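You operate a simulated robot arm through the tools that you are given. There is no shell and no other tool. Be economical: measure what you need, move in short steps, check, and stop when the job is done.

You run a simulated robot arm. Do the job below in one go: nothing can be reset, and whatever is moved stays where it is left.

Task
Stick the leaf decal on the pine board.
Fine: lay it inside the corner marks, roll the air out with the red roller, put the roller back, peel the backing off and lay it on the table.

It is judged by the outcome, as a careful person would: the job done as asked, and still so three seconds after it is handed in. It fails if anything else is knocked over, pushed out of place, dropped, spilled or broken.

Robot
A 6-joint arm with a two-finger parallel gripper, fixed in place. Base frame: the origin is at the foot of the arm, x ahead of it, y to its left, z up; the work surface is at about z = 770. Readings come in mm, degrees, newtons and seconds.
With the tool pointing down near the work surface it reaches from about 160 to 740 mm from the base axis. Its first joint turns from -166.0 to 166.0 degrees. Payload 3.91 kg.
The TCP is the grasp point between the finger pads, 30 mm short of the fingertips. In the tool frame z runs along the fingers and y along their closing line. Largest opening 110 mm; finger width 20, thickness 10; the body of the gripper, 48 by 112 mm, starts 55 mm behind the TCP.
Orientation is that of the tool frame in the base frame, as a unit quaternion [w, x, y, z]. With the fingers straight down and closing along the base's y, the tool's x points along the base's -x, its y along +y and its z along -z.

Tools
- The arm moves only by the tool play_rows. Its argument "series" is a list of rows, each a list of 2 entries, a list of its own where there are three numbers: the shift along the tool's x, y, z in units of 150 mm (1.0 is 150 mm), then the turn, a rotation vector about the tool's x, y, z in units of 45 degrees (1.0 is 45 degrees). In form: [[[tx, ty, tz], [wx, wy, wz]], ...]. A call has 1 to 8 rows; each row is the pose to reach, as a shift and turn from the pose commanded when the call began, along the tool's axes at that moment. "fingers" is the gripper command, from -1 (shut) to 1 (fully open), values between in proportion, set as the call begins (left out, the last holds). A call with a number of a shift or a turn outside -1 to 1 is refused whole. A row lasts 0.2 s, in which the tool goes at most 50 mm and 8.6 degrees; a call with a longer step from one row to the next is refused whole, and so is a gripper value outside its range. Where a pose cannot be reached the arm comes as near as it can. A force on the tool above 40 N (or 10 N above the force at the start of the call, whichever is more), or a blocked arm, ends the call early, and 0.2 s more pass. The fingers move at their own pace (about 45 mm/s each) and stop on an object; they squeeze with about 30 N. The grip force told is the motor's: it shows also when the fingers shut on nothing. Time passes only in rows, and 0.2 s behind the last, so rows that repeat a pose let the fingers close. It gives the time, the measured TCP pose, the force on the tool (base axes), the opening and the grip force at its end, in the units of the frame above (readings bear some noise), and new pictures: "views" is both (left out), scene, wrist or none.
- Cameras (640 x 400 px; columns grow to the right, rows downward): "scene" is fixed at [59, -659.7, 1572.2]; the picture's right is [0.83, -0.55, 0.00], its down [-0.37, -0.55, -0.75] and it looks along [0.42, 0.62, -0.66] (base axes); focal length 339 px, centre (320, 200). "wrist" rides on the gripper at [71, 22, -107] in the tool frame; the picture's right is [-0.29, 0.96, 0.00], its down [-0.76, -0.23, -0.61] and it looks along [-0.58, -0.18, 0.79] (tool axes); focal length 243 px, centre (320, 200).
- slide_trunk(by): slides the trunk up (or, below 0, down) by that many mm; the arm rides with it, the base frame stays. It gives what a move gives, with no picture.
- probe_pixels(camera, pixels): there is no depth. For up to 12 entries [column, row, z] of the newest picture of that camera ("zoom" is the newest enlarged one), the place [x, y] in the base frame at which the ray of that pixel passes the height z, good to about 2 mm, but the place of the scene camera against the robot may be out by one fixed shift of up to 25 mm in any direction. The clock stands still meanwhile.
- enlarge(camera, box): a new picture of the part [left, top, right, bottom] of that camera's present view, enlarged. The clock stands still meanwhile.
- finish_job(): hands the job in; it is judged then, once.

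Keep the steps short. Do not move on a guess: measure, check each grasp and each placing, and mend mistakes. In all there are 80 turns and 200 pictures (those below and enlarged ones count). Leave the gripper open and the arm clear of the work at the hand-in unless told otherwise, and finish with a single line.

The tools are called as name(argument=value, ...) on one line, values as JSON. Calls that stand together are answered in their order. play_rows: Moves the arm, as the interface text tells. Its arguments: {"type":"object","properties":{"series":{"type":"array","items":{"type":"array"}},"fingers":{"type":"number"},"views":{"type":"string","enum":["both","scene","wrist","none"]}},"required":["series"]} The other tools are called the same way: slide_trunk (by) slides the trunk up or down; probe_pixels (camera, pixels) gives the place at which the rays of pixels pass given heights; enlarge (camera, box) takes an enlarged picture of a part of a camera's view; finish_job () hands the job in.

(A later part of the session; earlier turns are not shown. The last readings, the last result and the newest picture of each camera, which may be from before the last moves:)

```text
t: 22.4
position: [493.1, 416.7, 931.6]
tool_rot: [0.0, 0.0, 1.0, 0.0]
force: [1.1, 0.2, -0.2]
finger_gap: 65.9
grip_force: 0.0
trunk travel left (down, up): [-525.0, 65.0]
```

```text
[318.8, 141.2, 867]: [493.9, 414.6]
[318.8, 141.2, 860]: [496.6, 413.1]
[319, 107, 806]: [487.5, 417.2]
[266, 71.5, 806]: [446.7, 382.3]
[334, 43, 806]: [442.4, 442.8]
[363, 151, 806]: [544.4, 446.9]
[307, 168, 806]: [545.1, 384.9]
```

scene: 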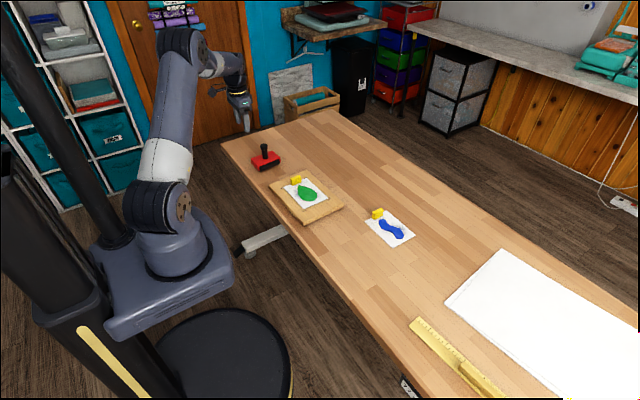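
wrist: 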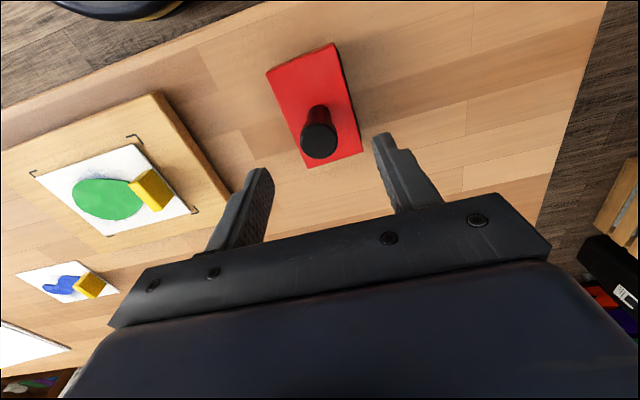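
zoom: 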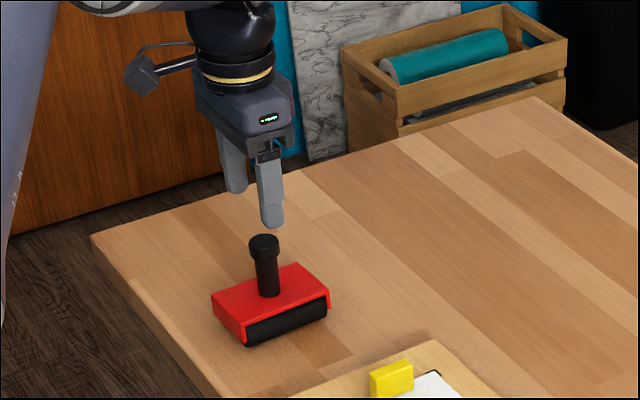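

The roller centre is (494.5,414.3), yawed +2°. I'll align yaw and descend to z≈857 around the knob.

play_rows(series=[[[-0.006, -0.008, 0.15], [0, 0, -0.044]], [[-0.006, -0.008, 0.32], [0, 0, -0.044]], [[-0.006, -0.008, 0.49], [0, 0, -0.044]], [[-0.006, -0.008, 0.49], [0, 0, -0.044]]])

```text
t: 23.4
position: [495.4, 415.5, 857.9]
tool_rot: [0.0, -0.018, 1.0, 0.001]
force: [-0.6, 0.5, 0.2]
finger_gap: 65.9
grip_force: 0.1
trunk travel left (down, up): [-525.0, 65.0]
```

scene: 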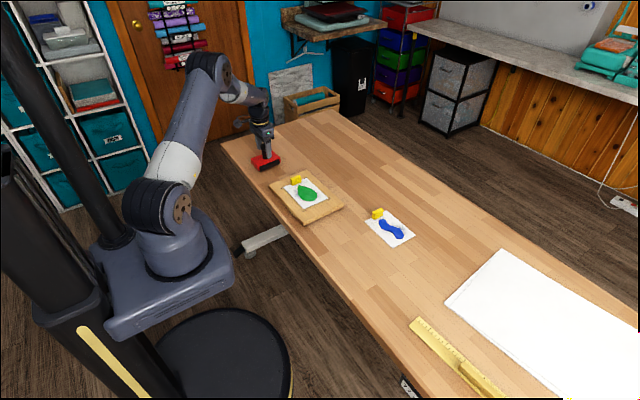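
wrist: 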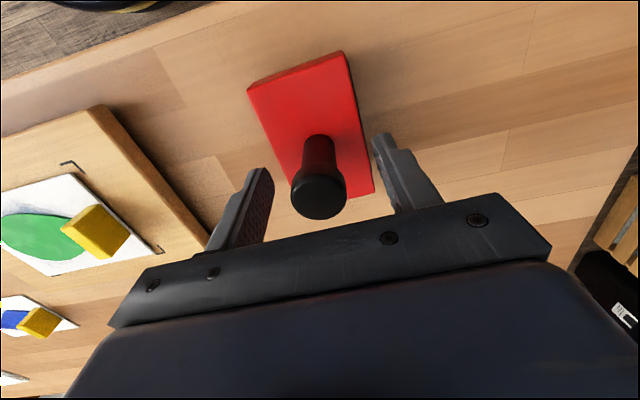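

Knob is centred between the pads; I close on it.

play_rows(series=[[[0, 0, 0], [0, 0, 0]], [[0, 0, 0], [0, 0, 0]], [[0, 0, 0], [0, 0, 0]], [[0, 0, 0], [0, 0, 0]]], fingers=-1)

```text
t: 24.4
position: [495.0, 415.3, 858.6]
tool_rot: [0.0, -0.018, 1.0, 0.0]
force: [0.7, 0.4, -0.8]
finger_gap: 28.8
grip_force: 29.8
trunk travel left (down, up): [-525.0, 65.0]
```

scene: 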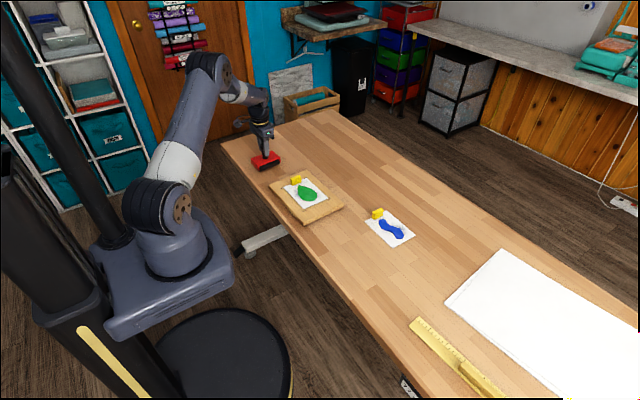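
wrist: 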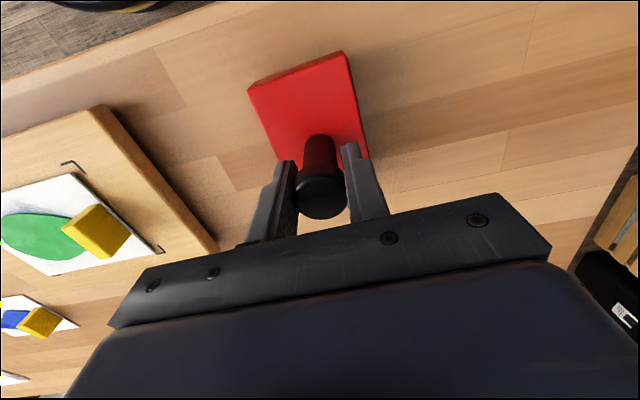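

Held at 28.8 mm. I note the home pose (495,415,858) and lift 100 mm.

play_rows(series=[[[0, 0, -0.1], [0, 0, 0]], [[0, 0, -0.3], [0, 0, 0]], [[0, 0, -0.5], [0, 0, 0]], [[0, 0, -0.667], [0, 0, 0]], [[0, 0, -0.667], [0, 0, 0]]])

```text
t: 25.6
position: [496.5, 414.4, 959.5]
tool_rot: [0.0, -0.018, 1.0, 0.0]
force: [0.8, -0.6, -1.7]
finger_gap: 29.3
grip_force: 29.6
trunk travel left (down, up): [-525.0, 65.0]
```

scene: 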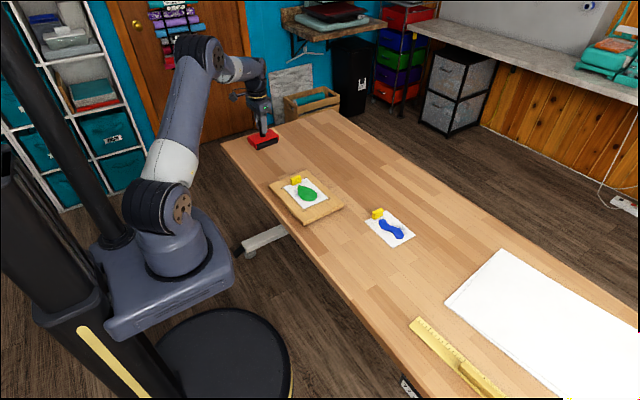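
wrist: 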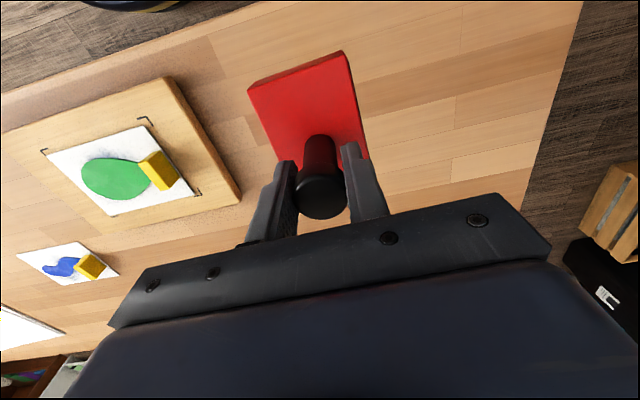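

Lifted firmly. From here the board is clearly visible; I'll measure leaf and tab positions to plan the strokes.

enlarge(camera="wrist", box=[32, 110, 224, 230])

```text
3.33 times, centred on (128, 170) of wrist
```

zoom: 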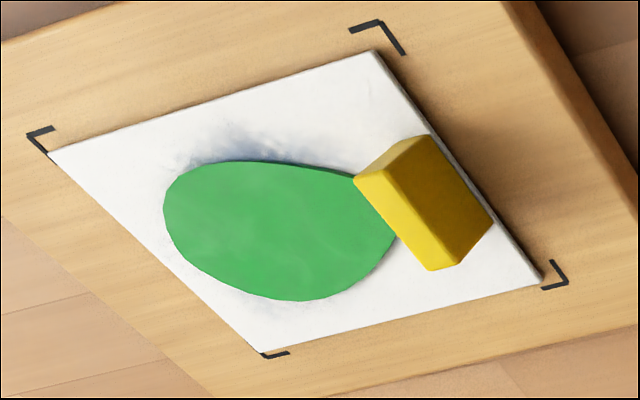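

probe_pixels(camera="zoom", pixels=[[50, 150, 797], [373, 52, 797], [540, 286, 796], [262, 353, 797], [163, 205, 798], [240, 160, 798], [305, 300, 798], [430, 136, 797], [28, 135, 795], [382, 20, 795], [566, 290, 795], [262, 357, 795]])

```text
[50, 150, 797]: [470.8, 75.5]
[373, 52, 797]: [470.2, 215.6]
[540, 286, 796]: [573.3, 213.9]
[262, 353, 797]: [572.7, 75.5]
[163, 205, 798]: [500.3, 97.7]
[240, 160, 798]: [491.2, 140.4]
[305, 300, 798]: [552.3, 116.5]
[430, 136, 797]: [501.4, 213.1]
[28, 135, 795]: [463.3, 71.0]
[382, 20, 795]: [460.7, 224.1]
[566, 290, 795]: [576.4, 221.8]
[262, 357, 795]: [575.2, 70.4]
```

Leaf covers x≈487–552, y≈96–193; the tab face is near y≈202–206. I'll turn the roller 90° so it lies along y and roll along x, which clears the tab. First half of carry and turn.

play_rows(series=[[[0, -0.12, 0], [0, 0, -0.123]], [[0, -0.25, 0], [0, 0, -0.246]], [[0, -0.37, 0], [0, 0, -0.369]], [[0, -0.5, 0], [0, 0, -0.492]], [[0, -0.62, 0], [0, 0, -0.615]], [[0, -0.75, 0], [0, 0, -0.738]], [[0, -0.87, 0], [0, 0, -0.861]], [[0, -1.0, 0], [0, 0, -0.983]]], views="none")

play_rows(series=[[[0, 0, 0], [0, 0, -0.123]], [[0, 0, 0], [0, 0, -0.246]], [[0, 0, 0], [0, 0, -0.369]], [[0, 0, 0], [0, 0, -0.492]], [[0, 0, 0], [0, 0, -0.615]], [[0, 0, 0], [0, 0, -0.738]], [[0, 0, 0], [0, 0, -0.861]], [[0, 0, 0], [0, 0, -0.983]]])

```text
t: 27.4
position: [500.7, 266.3, 959.8]
tool_rot: [0.0, -0.393, 0.919, 0.0]
force: [0.0, 0.0, -2.4]
finger_gap: 28.9
grip_force: 29.8
trunk travel left (down, up): [-525.0, 65.0]
```

```text
t: 29.2
position: [500.8, 265.7, 960.4]
tool_rot: [0.0, 0.71, -0.704, 0.0]
force: [-0.2, 0.0, -2.2]
finger_gap: 28.9
grip_force: 29.6
trunk travel left (down, up): [-525.0, 65.0]
```

scene: 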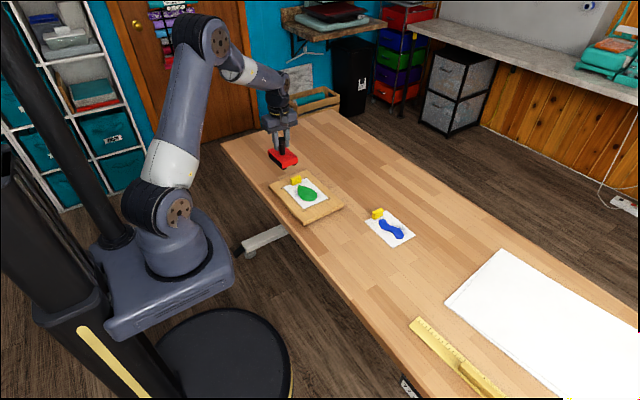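
wrist: 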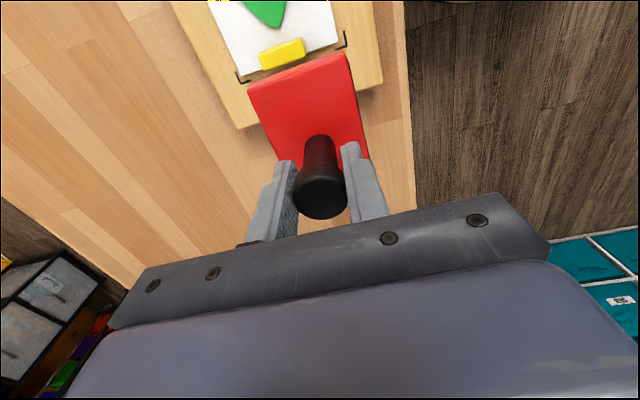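

The roller now lies along y (tool x = base −y, tool y = base −x). I'll move it over the leaf centre at (521,148), still high, and check.

play_rows(series=[[[0.2, -0.05, 0], [0, 0, 0]], [[0.45, -0.1, 0], [0, 0, 0]], [[0.7, -0.135, 0], [0, 0, 0]], [[0.787, -0.135, 0], [0, 0, 0]], [[0.787, -0.135, 0.2], [0, 0, 0]], [[0.787, -0.135, 0.3], [0, 0, 0]], [[0.787, -0.135, 0.3], [0, 0, 0]]])

enlarge(camera="scene", box=[250, 140, 362, 220])

```text
t: 30.8
position: [519.9, 148.7, 913.7]
tool_rot: [0.0, 0.709, -0.705, 0.0]
force: [-0.6, 0.4, -2.0]
finger_gap: 29.0
grip_force: 30.1
trunk travel left (down, up): [-525.0, 65.0]
```

scene: 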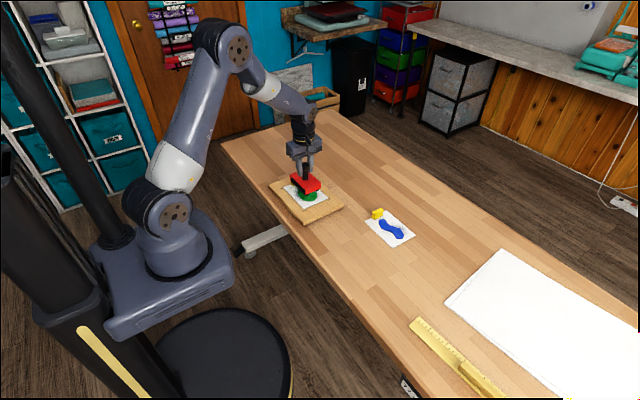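
wrist: 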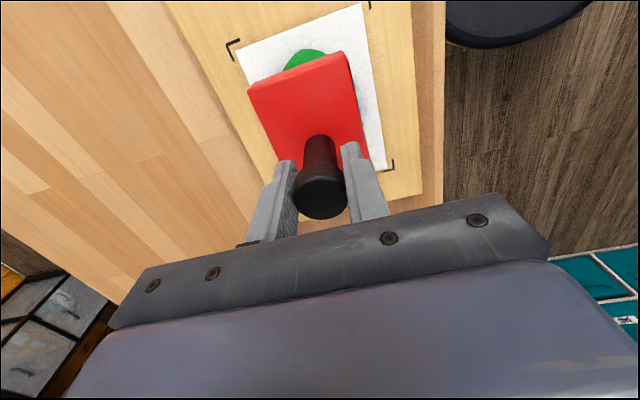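

```text
5.00 times, centred on (306, 180) of scene
```

zoom: 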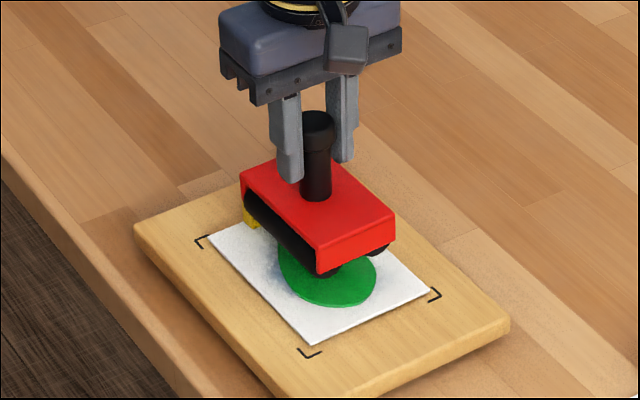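

The roller is above the leaf. I'll lower to z≈892 (roller bottom ≈804) at y≈146 and check clearance to the tab.

play_rows(series=[[[0.018, 0, 0.05], [0, 0, 0]], [[0.018, 0, 0.1], [0, 0, 0]], [[0.018, 0, 0.145], [0, 0, 0]], [[0.018, 0, 0.145], [0, 0, 0]]], views="none")

enlarge(camera="scene", box=[265, 155, 345, 215])

```text
t: 31.8
position: [519.9, 145.0, 892.4]
tool_rot: [0.0, 0.709, -0.705, -0.001]
force: [0.0, -1.1, -2.6]
finger_gap: 28.9
grip_force: 30.3
trunk travel left (down, up): [-525.0, 65.0]
```

```text
6.67 times, centred on (305, 185) of scene
```

zoom: 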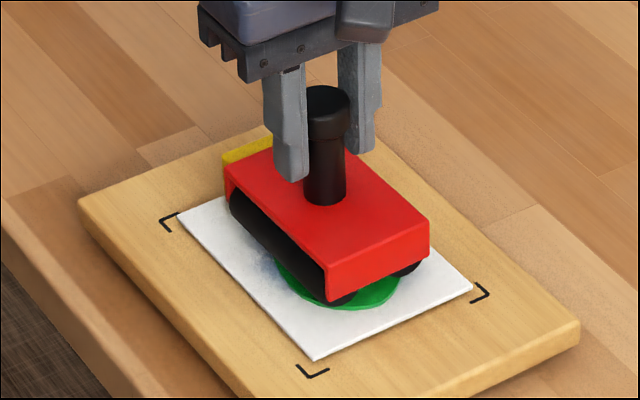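

Clearance to tab looks fine. I lower in small steps to contact.

play_rows(series=[[[-0.013, 0, 0.015], [0, 0, 0]], [[-0.013, 0, 0.028], [0, 0, 0]], [[-0.013, 0, 0.038], [0, 0, 0]], [[-0.013, 0, 0.038], [0, 0, 0]]], views="none")

```text
t: 32.8
position: [521.8, 146.7, 887.8]
tool_rot: [0.0, 0.71, -0.704, 0.001]
force: [0.0, 0.0, 5.6]
finger_gap: 28.9
grip_force: 29.9
trunk travel left (down, up): [-525.0, 65.0]
```

Contact, about 8 N down. I press 0.6 mm more and roll 12 mm in −x as a test.

play_rows(series=[[[0, 0, 0.004], [0, 0, 0]], [[0, 0.03, 0.004], [0, 0, 0]], [[0, 0.06, 0.004], [0, 0, 0]], [[0, 0.08, 0.004], [0, 0, 0]]])

enlarge(camera="scene", box=[265, 155, 345, 215])

```text
t: 33.8
position: [511.4, 147.0, 887.9]
tool_rot: [0.0, 0.709, -0.705, 0.0]
force: [6.3, -0.4, 9.5]
finger_gap: 28.7
grip_force: 29.6
trunk travel left (down, up): [-525.0, 65.0]
```

scene: 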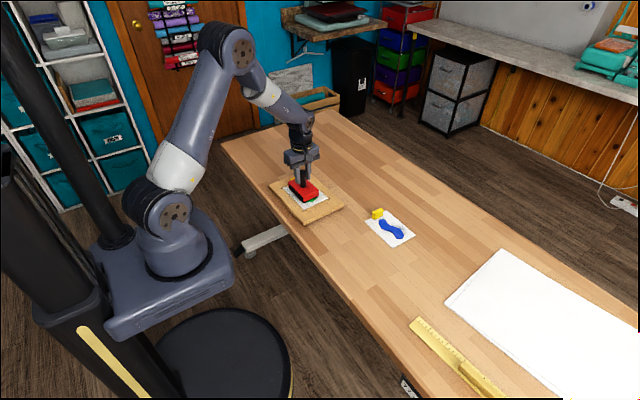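
wrist: 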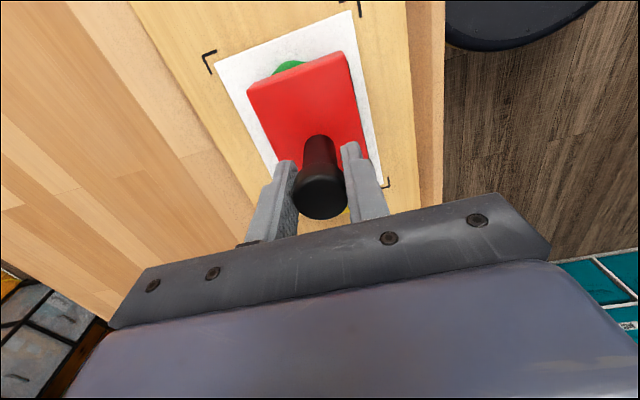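

```text
6.67 times, centred on (305, 185) of scene
```

zoom: 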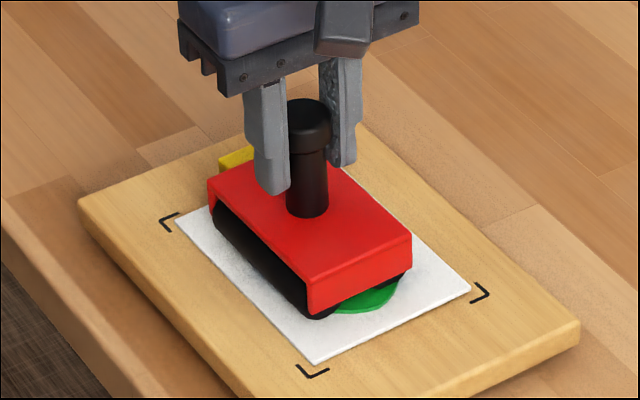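

Board stays put. Now a full back-and-forth stroke: x to ≈550, then back to ≈490.

play_rows(series=[[[0, -0.06, 0], [0, 0, 0]], [[0, -0.12, 0], [0, 0, 0]], [[0, -0.18, 0], [0, 0, 0]], [[0, -0.24, 0], [0, 0, 0]], [[0, -0.26, 0], [0, 0, 0]]], views="none")

enlarge(camera="scene", box=[265, 155, 345, 215])

```text
t: 35.0
position: [548.2, 147.4, 888.1]
tool_rot: [0.0, 0.71, -0.705, 0.001]
force: [-2.6, 0.3, 3.1]
finger_gap: 28.9
grip_force: 30.0
trunk travel left (down, up): [-525.0, 65.0]
```

```text
6.67 times, centred on (305, 185) of scene
```

zoom: 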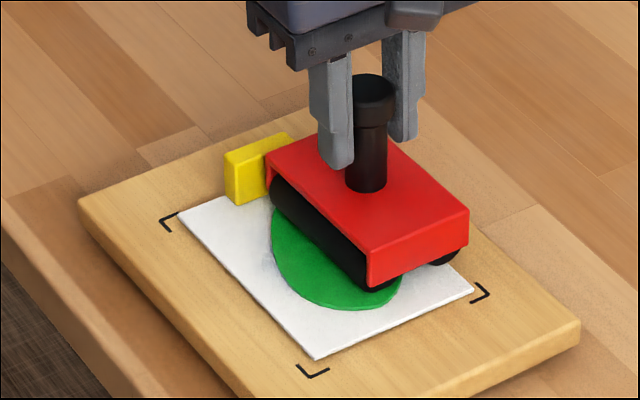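

Sheet still inside marks. I roll back to x≈490 with slightly more pressure.

play_rows(series=[[[0, 0.04, 0.004], [0, 0, 0]], [[0, 0.1, 0.004], [0, 0, 0]], [[0, 0.16, 0.004], [0, 0, 0]], [[0, 0.22, 0.004], [0, 0, 0]], [[0, 0.28, 0.004], [0, 0, 0]], [[0, 0.34, 0.004], [0, 0, 0]], [[0, 0.38, 0.004], [0, 0, 0]]], views="none")

enlarge(camera="scene", box=[265, 155, 345, 215])

```text
t: 36.6
position: [491.7, 147.1, 886.5]
tool_rot: [0.0, 0.71, -0.704, 0.001]
force: [5.6, 1.3, 9.9]
finger_gap: 28.8
grip_force: 30.3
trunk travel left (down, up): [-525.0, 65.0]
```

```text
6.67 times, centred on (305, 185) of scene
```

zoom: 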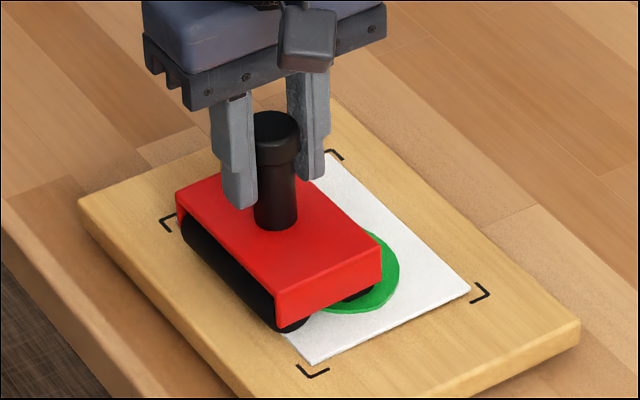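

Good. One more forward stroke to x≈550, then lift 10 mm.

play_rows(series=[[[0, -0.06, 0], [0, 0, 0]], [[0, -0.12, 0], [0, 0, 0]], [[0, -0.18, 0], [0, 0, 0]], [[0, -0.24, 0], [0, 0, 0]], [[0, -0.3, 0], [0, 0, 0]], [[0, -0.36, 0], [0, 0, 0]], [[0, -0.385, 0], [0, 0, 0]]], views="none")

play_rows(series=[[[0, 0, -0.03], [0, 0, 0]], [[0, 0, -0.07], [0, 0, 0]], [[0.12, 0, -0.07], [0, 0, 0]], [[0.235, 0, -0.07], [0, 0, 0]], [[0.235, 0, -0.03], [0, 0, 0]], [[0.235, 0, 0], [0, 0, 0]], [[0.235, 0, 0], [0, 0, 0]]])

enlarge(camera="scene", box=[265, 155, 345, 215])

```text
t: 38.2
position: [549.6, 147.7, 887.5]
tool_rot: [-0.001, 0.709, -0.705, 0.002]
force: [-3.7, -0.9, 5.9]
finger_gap: 28.9
grip_force: 30.0
trunk travel left (down, up): [-525.0, 65.0]
```

```text
t: 39.8
position: [549.7, 111.1, 886.1]
tool_rot: [0.0, 0.71, -0.704, 0.0]
force: [0.2, -1.0, 3.8]
finger_gap: 28.8
grip_force: 29.9
trunk travel left (down, up): [-525.0, 65.0]
```

scene: 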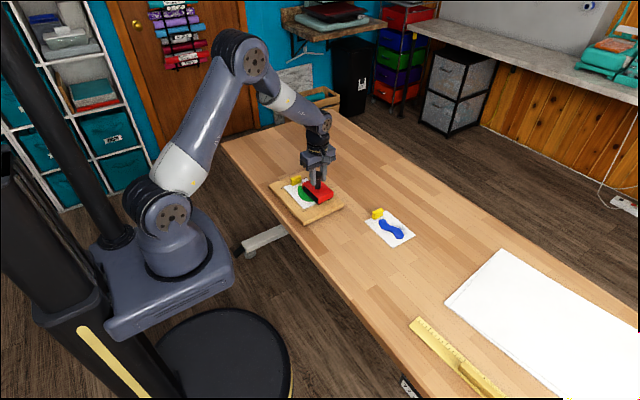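
wrist: 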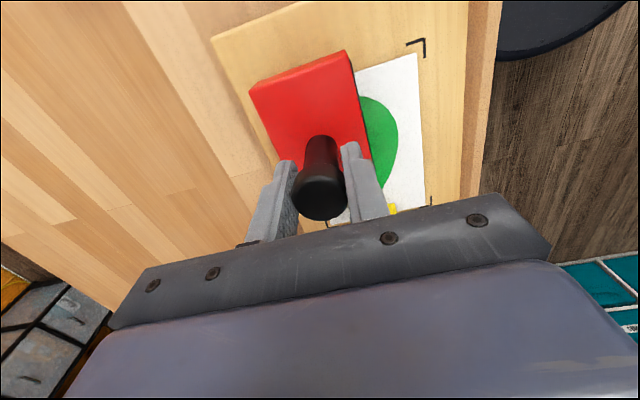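

```text
6.67 times, centred on (305, 185) of scene
```

zoom: 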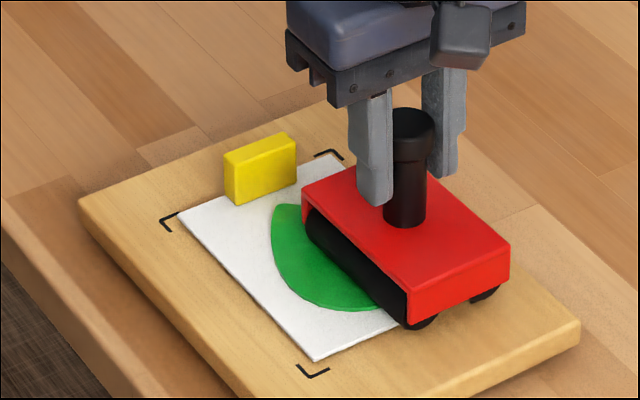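

Second lane at y≈111: stroke to x≈490 and back.

play_rows(series=[[[0, 0.05, 0.004], [0, 0, 0]], [[0, 0.11, 0.004], [0, 0, 0]], [[0, 0.17, 0.004], [0, 0, 0]], [[0, 0.23, 0.004], [0, 0, 0]], [[0, 0.29, 0.004], [0, 0, 0]], [[0, 0.35, 0.004], [0, 0, 0]], [[0, 0.4, 0.004], [0, 0, 0]]], views="none")

play_rows(series=[[[0, -0.06, 0], [0, 0, 0]], [[0, -0.12, 0], [0, 0, 0]], [[0, -0.18, 0], [0, 0, 0]], [[0, -0.24, 0], [0, 0, 0]], [[0, -0.3, 0], [0, 0, 0]], [[0, -0.36, 0], [0, 0, 0]], [[0, -0.4, 0], [0, 0, 0]]], views="none")

play_rows(series=[[[0, 0, -0.05], [0, 0, 0]], [[0, 0, -0.25], [0, 0, 0]], [[0, 0, -0.5], [0, 0, 0]], [[0, 0, -0.5], [0, 0, 0]]])

enlarge(camera="scene", box=[265, 155, 345, 215])

```text
t: 41.4
position: [488.9, 112.1, 885.7]
tool_rot: [0.0, 0.71, -0.704, 0.0]
force: [7.4, 0.9, 14.7]
finger_gap: 28.9
grip_force: 29.8
trunk travel left (down, up): [-525.0, 65.0]
```

```text
t: 43.0
position: [549.5, 112.6, 885.7]
tool_rot: [0.0, 0.71, -0.704, 0.0]
force: [-4.3, 0.1, 7.0]
finger_gap: 28.7
grip_force: 30.3
trunk travel left (down, up): [-525.0, 65.0]
```

```text
t: 44.0
position: [547.0, 112.4, 961.9]
tool_rot: [0.0, 0.709, -0.705, 0.0]
force: [-0.4, -0.2, -1.7]
finger_gap: 28.8
grip_force: 30.2
trunk travel left (down, up): [-525.0, 65.0]
```

scene: 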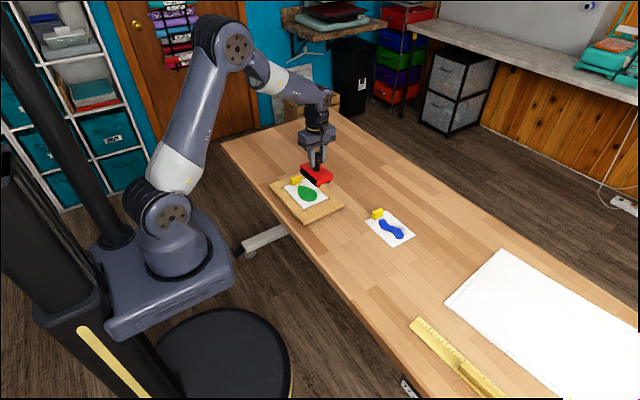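
wrist: 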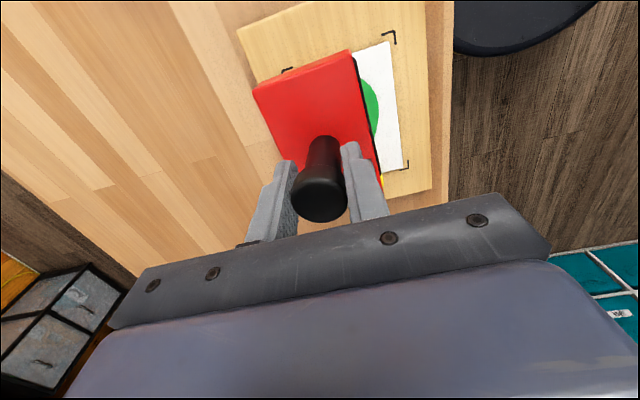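

```text
6.67 times, centred on (305, 185) of scene
```

zoom: 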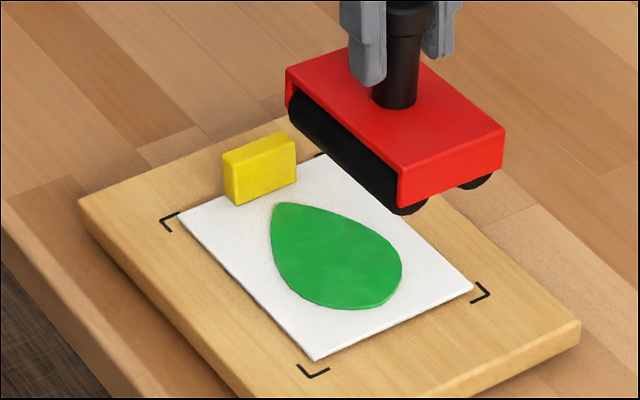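

The bluish air smudge around the leaf is gone; sheet still inside marks. Now carry the roller back toward home, first in +y at height.

play_rows(series=[[[-0.2, 0.06, 0], [0, 0, 0]], [[-0.4, 0.12, 0], [0, 0, 0]], [[-0.6, 0.2, 0], [0, 0, 0]], [[-0.8, 0.27, 0], [0, 0, 0]], [[-1.0, 0.34, 0], [0, 0, 0]]], views="none")

play_rows(series=[[[-0.12, 0, 0], [0, 0, 0.123]], [[-0.25, 0, 0], [0, 0, 0.246]], [[-0.37, 0, 0], [0, 0, 0.369]], [[-0.5, 0, 0], [0, 0, 0.492]], [[-0.62, 0, 0], [0, 0, 0.615]], [[-0.75, 0, 0], [0, 0, 0.738]], [[-0.87, 0, 0], [0, 0, 0.861]], [[-1.0, 0, 0], [0, 0, 0.983]]], views="none")

play_rows(series=[[[0, 0, 0], [0, 0, 0.123]], [[0, 0, 0], [0, 0, 0.246]], [[0, 0, 0], [0, 0, 0.369]], [[0, 0, 0], [0, 0, 0.492]], [[0, 0, 0], [0, 0, 0.615]], [[0, 0, 0], [0, 0, 0.738]], [[0, 0, 0], [0, 0, 0.861]], [[0, 0, 0], [0, 0, 0.983]]])

```text
t: 45.2
position: [496.8, 263.6, 960.6]
tool_rot: [0.0, 0.71, -0.704, 0.0]
force: [0.5, 0.4, -2.4]
finger_gap: 28.6
grip_force: 29.7
trunk travel left (down, up): [-525.0, 65.0]
```

```text
t: 47.0
position: [496.4, 411.8, 958.8]
tool_rot: [-0.001, -0.392, 0.92, -0.001]
force: [-0.2, 1.0, -0.9]
finger_gap: 29.1
grip_force: 30.0
trunk travel left (down, up): [-525.0, 65.0]
```

```text
t: 48.8
position: [496.1, 411.7, 959.1]
tool_rot: [0.0, -0.017, 1.0, 0.001]
force: [-0.3, -0.4, -0.9]
finger_gap: 29.2
grip_force: 29.8
trunk travel left (down, up): [-525.0, 65.0]
```

scene: 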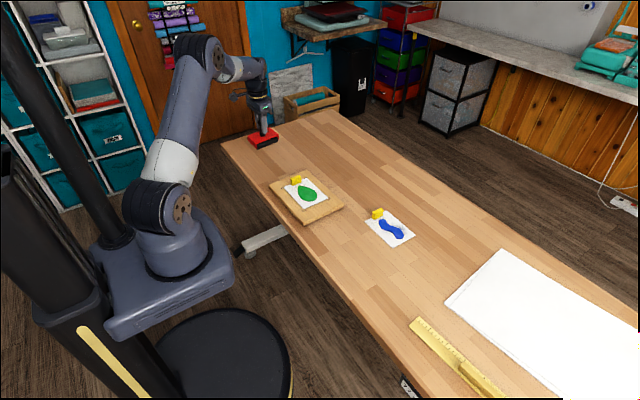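
wrist: 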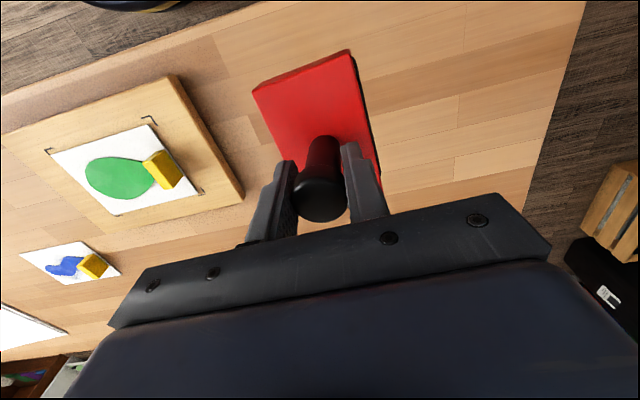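

Back above home; roller slightly tilted in the grip. I correct +3 mm y and lower to z≈863.

play_rows(series=[[[0.007, 0.02, 0.15], [0, 0, 0]], [[0.007, 0.02, 0.35], [0, 0, 0]], [[0.007, 0.02, 0.55], [0, 0, 0]], [[0.007, 0.02, 0.64], [0, 0, 0]], [[0.007, 0.02, 0.64], [0, 0, 0]]])

enlarge(camera="scene", box=[235, 125, 315, 185])

```text
t: 50.0
position: [495.6, 415.7, 864.9]
tool_rot: [0.0, -0.017, 1.0, 0.001]
force: [-0.5, 0.1, -2.1]
finger_gap: 28.8
grip_force: 29.3
trunk travel left (down, up): [-525.0, 65.0]
```

scene: 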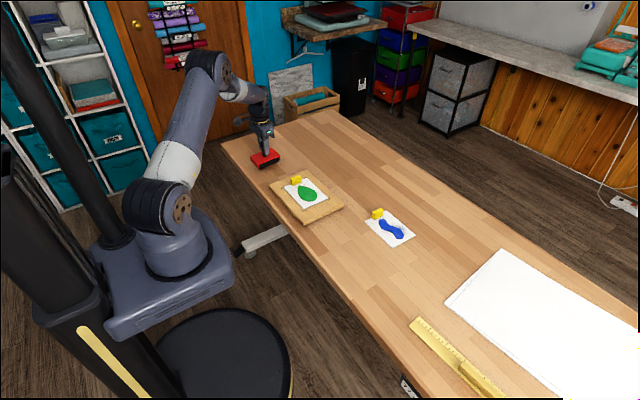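
wrist: 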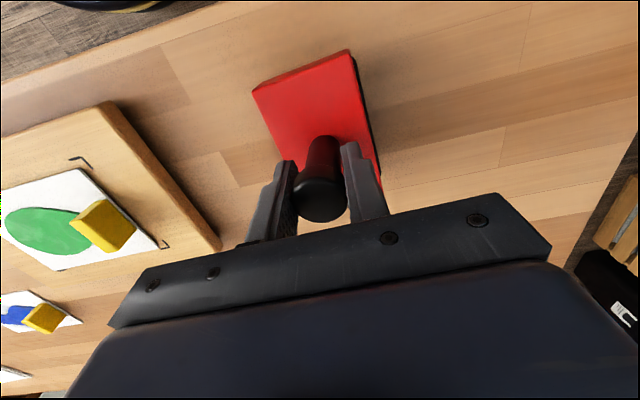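

```text
6.67 times, centred on (275, 155) of scene
```

zoom: 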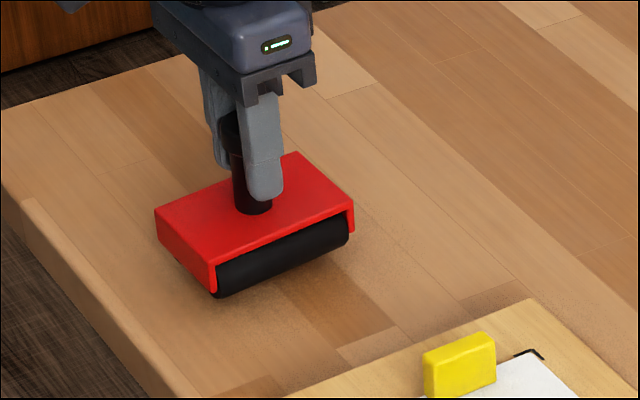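

Now lower gently until contact is felt.

play_rows(series=[[[0, 0, 0.015], [0, 0, 0]], [[0, 0, 0.03], [0, 0, 0]], [[0, 0, 0.04], [0, 0, 0]], [[0, 0, 0.04], [0, 0, 0]]], views="none")

```text
t: 51.0
position: [496.1, 414.1, 859.2]
tool_rot: [0.0, -0.017, 1.0, 0.0]
force: [0.0, 0.4, -1.9]
finger_gap: 28.8
grip_force: 30.2
trunk travel left (down, up): [-525.0, 65.0]
```

play_rows(series=[[[0, 0, 0.007], [0, 0, 0]], [[0, 0, 0.013], [0, 0, 0]], [[0, 0, 0.013], [0, 0, 0]]], views="none")

```text
t: 51.8
position: [494.8, 413.6, 857.2]
tool_rot: [-0.001, -0.017, 1.0, 0.0]
force: [0.1, -0.1, 4.3]
finger_gap: 29.0
grip_force: 30.1
trunk travel left (down, up): [-525.0, 65.0]
```

Contact. I press 0.8 mm more to level it, then open.

play_rows(series=[[[0, 0, 0.005], [0, 0, 0]], [[0, 0, 0.005], [0, 0, 0]]], views="none")

play_rows(series=[[[0, 0, 0], [0, 0, 0]], [[0, 0, 0], [0, 0, 0]], [[0, 0, 0], [0, 0, 0]]], fingers=0.2)

```text
t: 52.4
position: [494.9, 414.9, 856.9]
tool_rot: [0.001, -0.017, 1.0, 0.001]
force: [2.8, 0.9, 9.5]
finger_gap: 28.6
grip_force: 29.8
trunk travel left (down, up): [-525.0, 65.0]
```

```text
t: 53.2
position: [495.0, 414.1, 857.0]
tool_rot: [0.0, -0.018, 1.0, 0.0]
force: [0.0, 0.6, 0.4]
finger_gap: 65.8
grip_force: 0.1
trunk travel left (down, up): [-525.0, 65.0]
```

scene: 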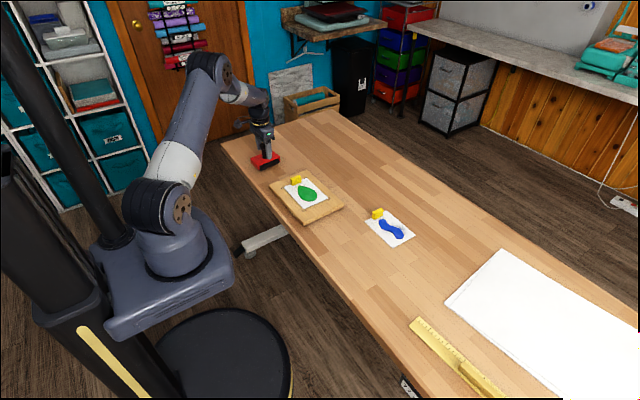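
wrist: 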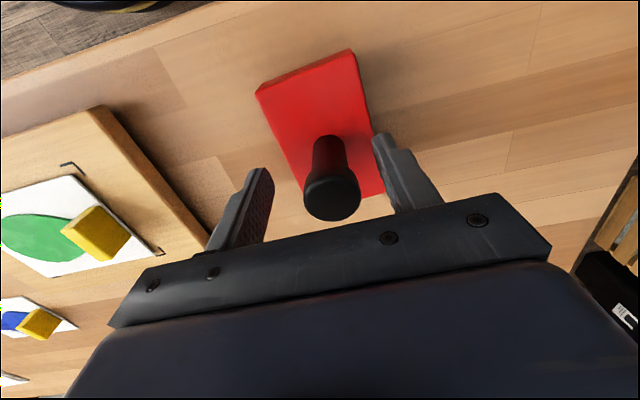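

Roller released upright, about 5 mm from its original spot, which is fine. I rise straight up and check.

play_rows(series=[[[0, 0, -0.2], [0, 0, 0]], [[0, 0, -0.45], [0, 0, 0]], [[0, 0, -0.7], [0, 0, 0]], [[0, 0, -0.7], [0, 0, 0]]])

enlarge(camera="scene", box=[235, 125, 345, 215])

probe_pixels(camera="wrist", pixels=[[320, 140, 867]])

```text
t: 54.2
position: [493.8, 415.4, 961.2]
tool_rot: [0.0, -0.017, 1.0, 0.0]
force: [-0.4, 0.4, 0.5]
finger_gap: 66.0
grip_force: 0.0
trunk travel left (down, up): [-525.0, 65.0]
```

scene: 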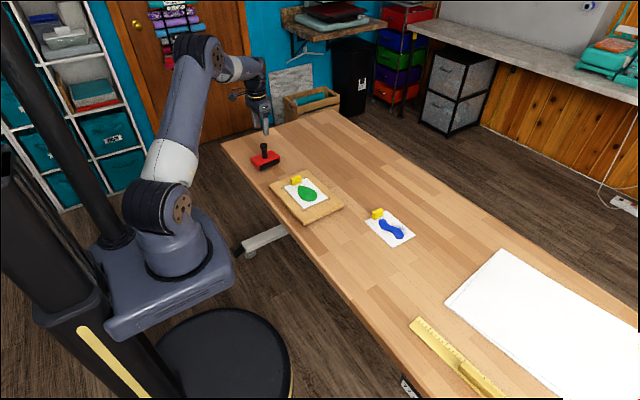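
wrist: 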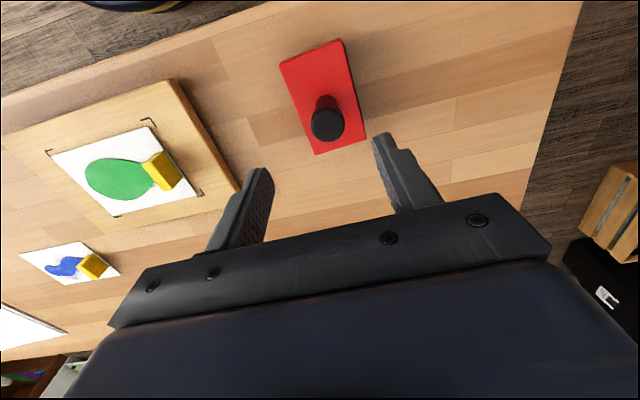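

```text
4.44 times, centred on (290, 170) of scene
```

zoom: 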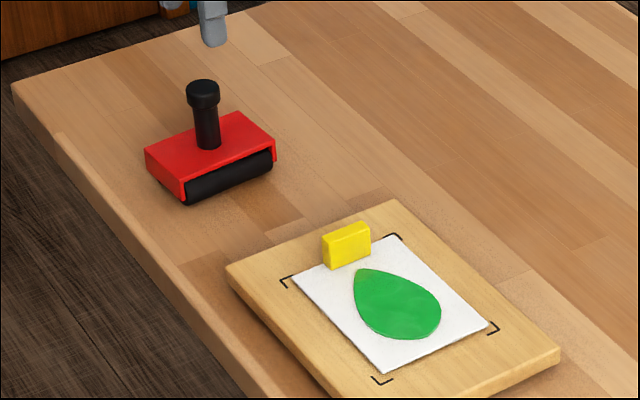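

```text
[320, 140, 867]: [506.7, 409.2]
```

Roller standing upright. Next, back to the tab at about (518,213).

play_rows(series=[[[0, -0.25, 0], [0, 0, 0.027]], [[0, -0.5, 0], [0, 0, 0.027]], [[-0.1, -0.75, 0], [0, 0, 0.027]], [[-0.125, -1.0, 0], [0, 0, 0.027]]], views="none")

play_rows(series=[[[0, -0.2, 0.1], [0, 0, 0]], [[0, -0.35, 0.3], [0, 0, 0]], [[0, -0.35, 0.5], [0, 0, 0]], [[0, -0.35, 0.5], [0, 0, 0]]], fingers=-0.2)

```text
t: 55.2
position: [520.2, 265.1, 960.6]
tool_rot: [0.0, -0.007, 1.0, 0.0]
force: [0.5, -0.2, 0.0]
finger_gap: 65.7
grip_force: 0.0
trunk travel left (down, up): [-525.0, 65.0]
```

```text
t: 56.2
position: [518.6, 212.1, 886.1]
tool_rot: [0.0, -0.008, 1.0, 0.0]
force: [0.6, -1.1, 0.1]
finger_gap: 43.9
grip_force: 0.0
trunk travel left (down, up): [-525.0, 65.0]
```

scene: 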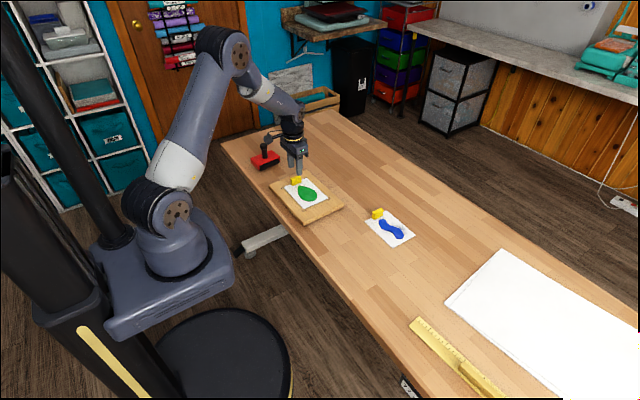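
wrist: 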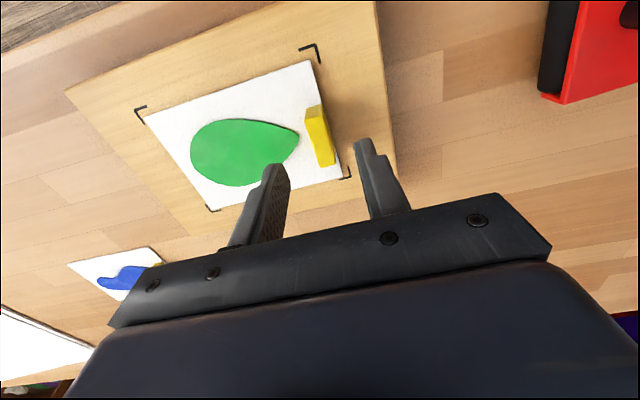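

Sheet position unchanged and the tab lies between the fingers. Descending to z≈834.

play_rows(series=[[[0, 0, 0.12], [0, 0, 0]], [[0, 0, 0.25], [0, 0, 0]], [[0, 0, 0.35], [0, 0, 0]], [[0, 0, 0.35], [0, 0, 0]]])

```text
t: 57.2
position: [520.8, 211.1, 834.1]
tool_rot: [0.0, -0.007, 1.0, 0.0]
force: [-0.6, 1.2, 0.3]
finger_gap: 44.0
grip_force: 0.0
trunk travel left (down, up): [-525.0, 65.0]
```

scene: 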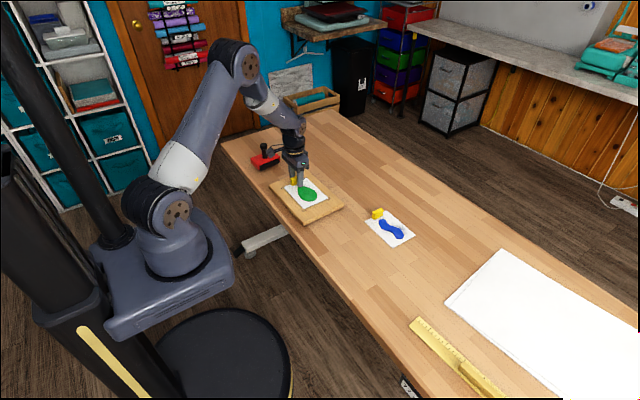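
wrist: 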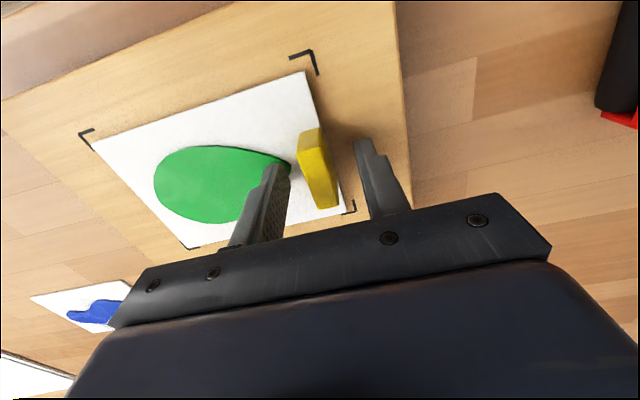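

play_rows(series=[[[0, 0, 0], [0, 0, 0]], [[0, 0, 0], [0, 0, 0]], [[0, 0, 0], [0, 0, 0]], [[0, 0, 0], [0, 0, 0]]], fingers=-1, views="wrist")

```text
t: 58.2
position: [520.7, 213.3, 833.8]
tool_rot: [0.0, -0.006, 1.0, 0.001]
force: [-0.1, -0.6, -0.3]
finger_gap: 12.8
grip_force: 29.8
trunk travel left (down, up): [-525.0, 65.0]
```

wrist: 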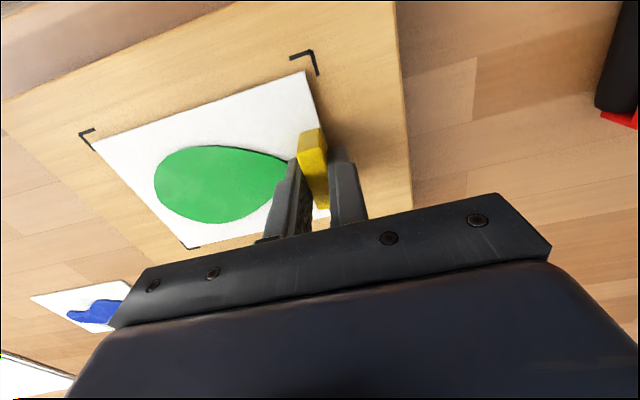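

Gripped (12.8 mm). I peel by tilting the sheet up about its −y edge, 8° in four small steps, then check.

play_rows(series=[[[0, -0.0085, -0.032], [-0.044, 0, 0]], [[0, -0.018, -0.0637], [-0.089, 0, 0]], [[0, -0.029, -0.095], [-0.133, 0, 0]], [[0, -0.041, -0.126], [-0.178, 0, 0]], [[0, -0.041, -0.126], [-0.178, 0, 0]]])

enlarge(camera="scene", box=[265, 155, 345, 215])

```text
t: 59.4
position: [520.1, 206.6, 852.5]
tool_rot: [-0.001, -0.007, 0.998, 0.07]
force: [-0.4, -0.4, -0.5]
finger_gap: 13.2
grip_force: 29.7
trunk travel left (down, up): [-525.0, 65.0]
```

scene: 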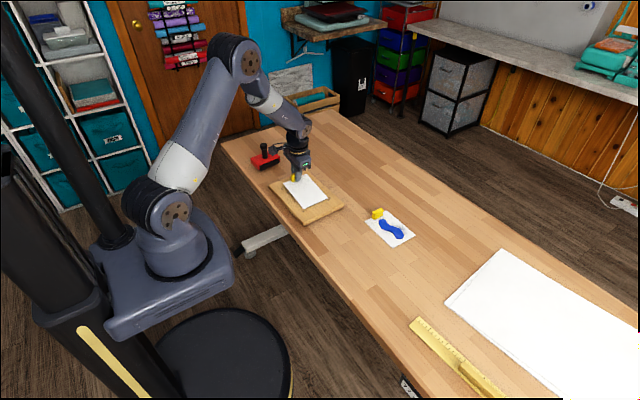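
wrist: 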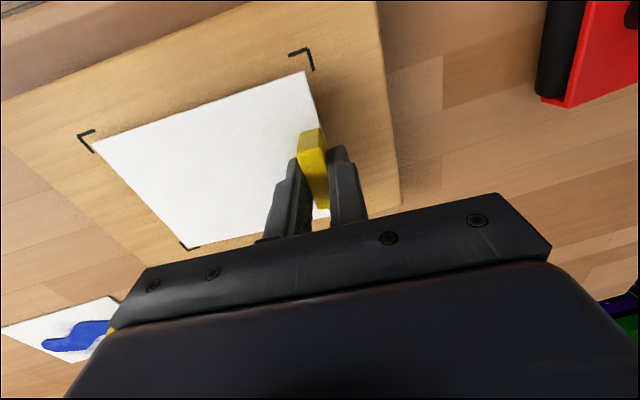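

```text
6.67 times, centred on (305, 185) of scene
```

zoom: 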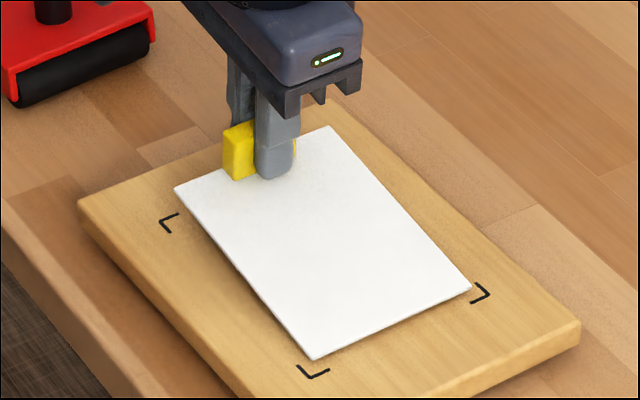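

The leaf has come off the backing onto the board. I lift the backing straight up 90 mm and level it.

play_rows(series=[[[0, 0.014, -0.1], [0, 0, 0]], [[0, 0.035, -0.25], [0, 0, 0]], [[0, 0.063, -0.45], [0, 0, 0]], [[0, 0.083, -0.59], [0.06, 0, 0]], [[0, 0.083, -0.59], [0.178, 0, 0]], [[0, 0.083, -0.59], [0.178, 0, 0]]])

enlarge(camera="scene", box=[265, 155, 345, 215])

```text
t: 60.8
position: [521.5, 205.8, 942.9]
tool_rot: [0.0, -0.007, 1.0, 0.0]
force: [-0.2, -0.1, 0.4]
finger_gap: 12.9
grip_force: 30.2
trunk travel left (down, up): [-525.0, 65.0]
```

scene: 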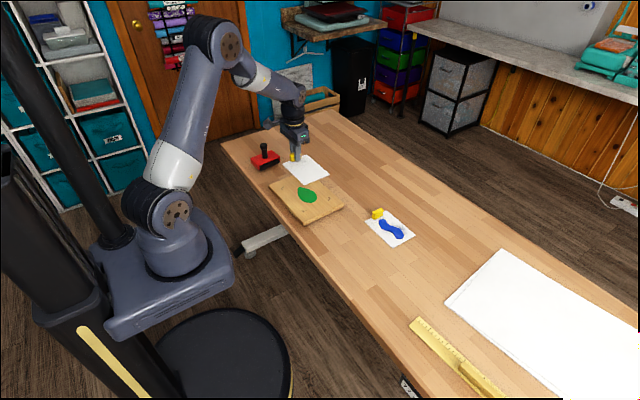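
wrist: 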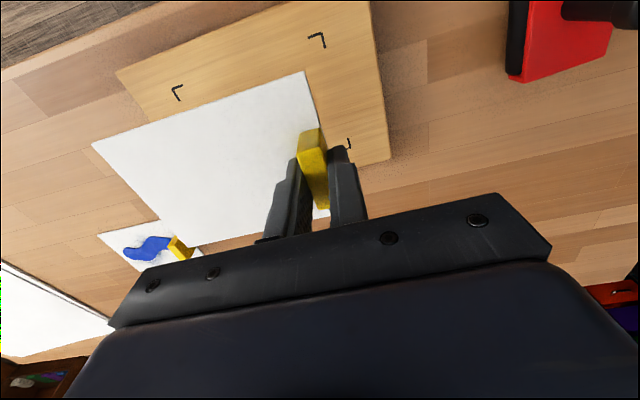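

```text
6.67 times, centred on (305, 185) of scene
```

zoom: 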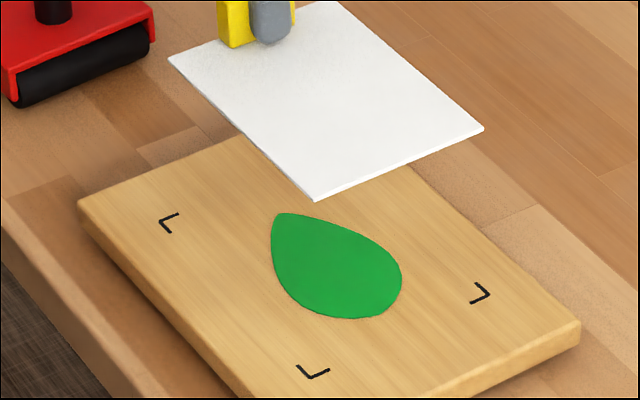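

The leaf is stuck neatly within the marks. Now I carry the backing to its original free spot on the table (TCP ≈(502,-69)).

play_rows(series=[[[0, -0.2, 0], [0, 0, 0.022]], [[0.03, -0.4, 0], [0, 0, 0.044]], [[0.06, -0.6, 0], [0, 0, 0.044]], [[0.1, -0.8, 0], [0, 0, 0.044]], [[0.14, -1.0, 0], [0, 0, 0.044]], [[0.14, -1.0, 0], [0, 0, 0.044]]], views="none")

play_rows(series=[[[0, -0.2, 0], [0, 0, 0]], [[0, -0.4, 0], [0, 0, 0]], [[0, -0.6, 0], [0, 0, 0]], [[0, -0.75, 0], [0, 0, 0]], [[0, -0.83, 0], [0, 0, 0]], [[0, -0.83, 0], [0, 0, 0]]])

```text
t: 62.2
position: [499.7, 54.5, 940.8]
tool_rot: [0.0, 0.01, 1.0, 0.0]
force: [-0.1, 0.1, 0.2]
finger_gap: 13.2
grip_force: 30.6
trunk travel left (down, up): [-525.0, 65.0]
```

```text
t: 63.6
position: [499.0, -68.5, 941.7]
tool_rot: [-0.001, 0.01, 1.0, 0.0]
force: [0.2, -0.3, -0.4]
finger_gap: 12.8
grip_force: 30.0
trunk travel left (down, up): [-525.0, 65.0]
```

scene: 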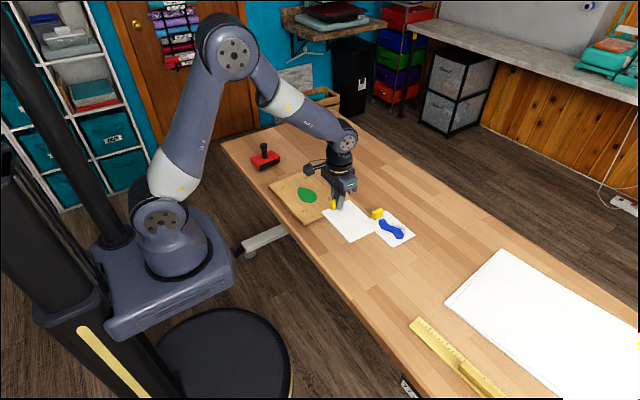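
wrist: 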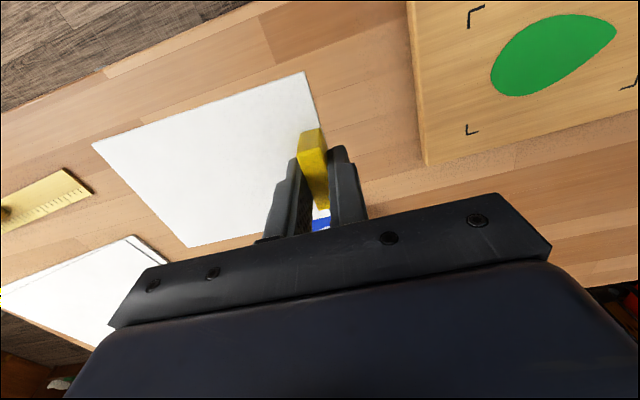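

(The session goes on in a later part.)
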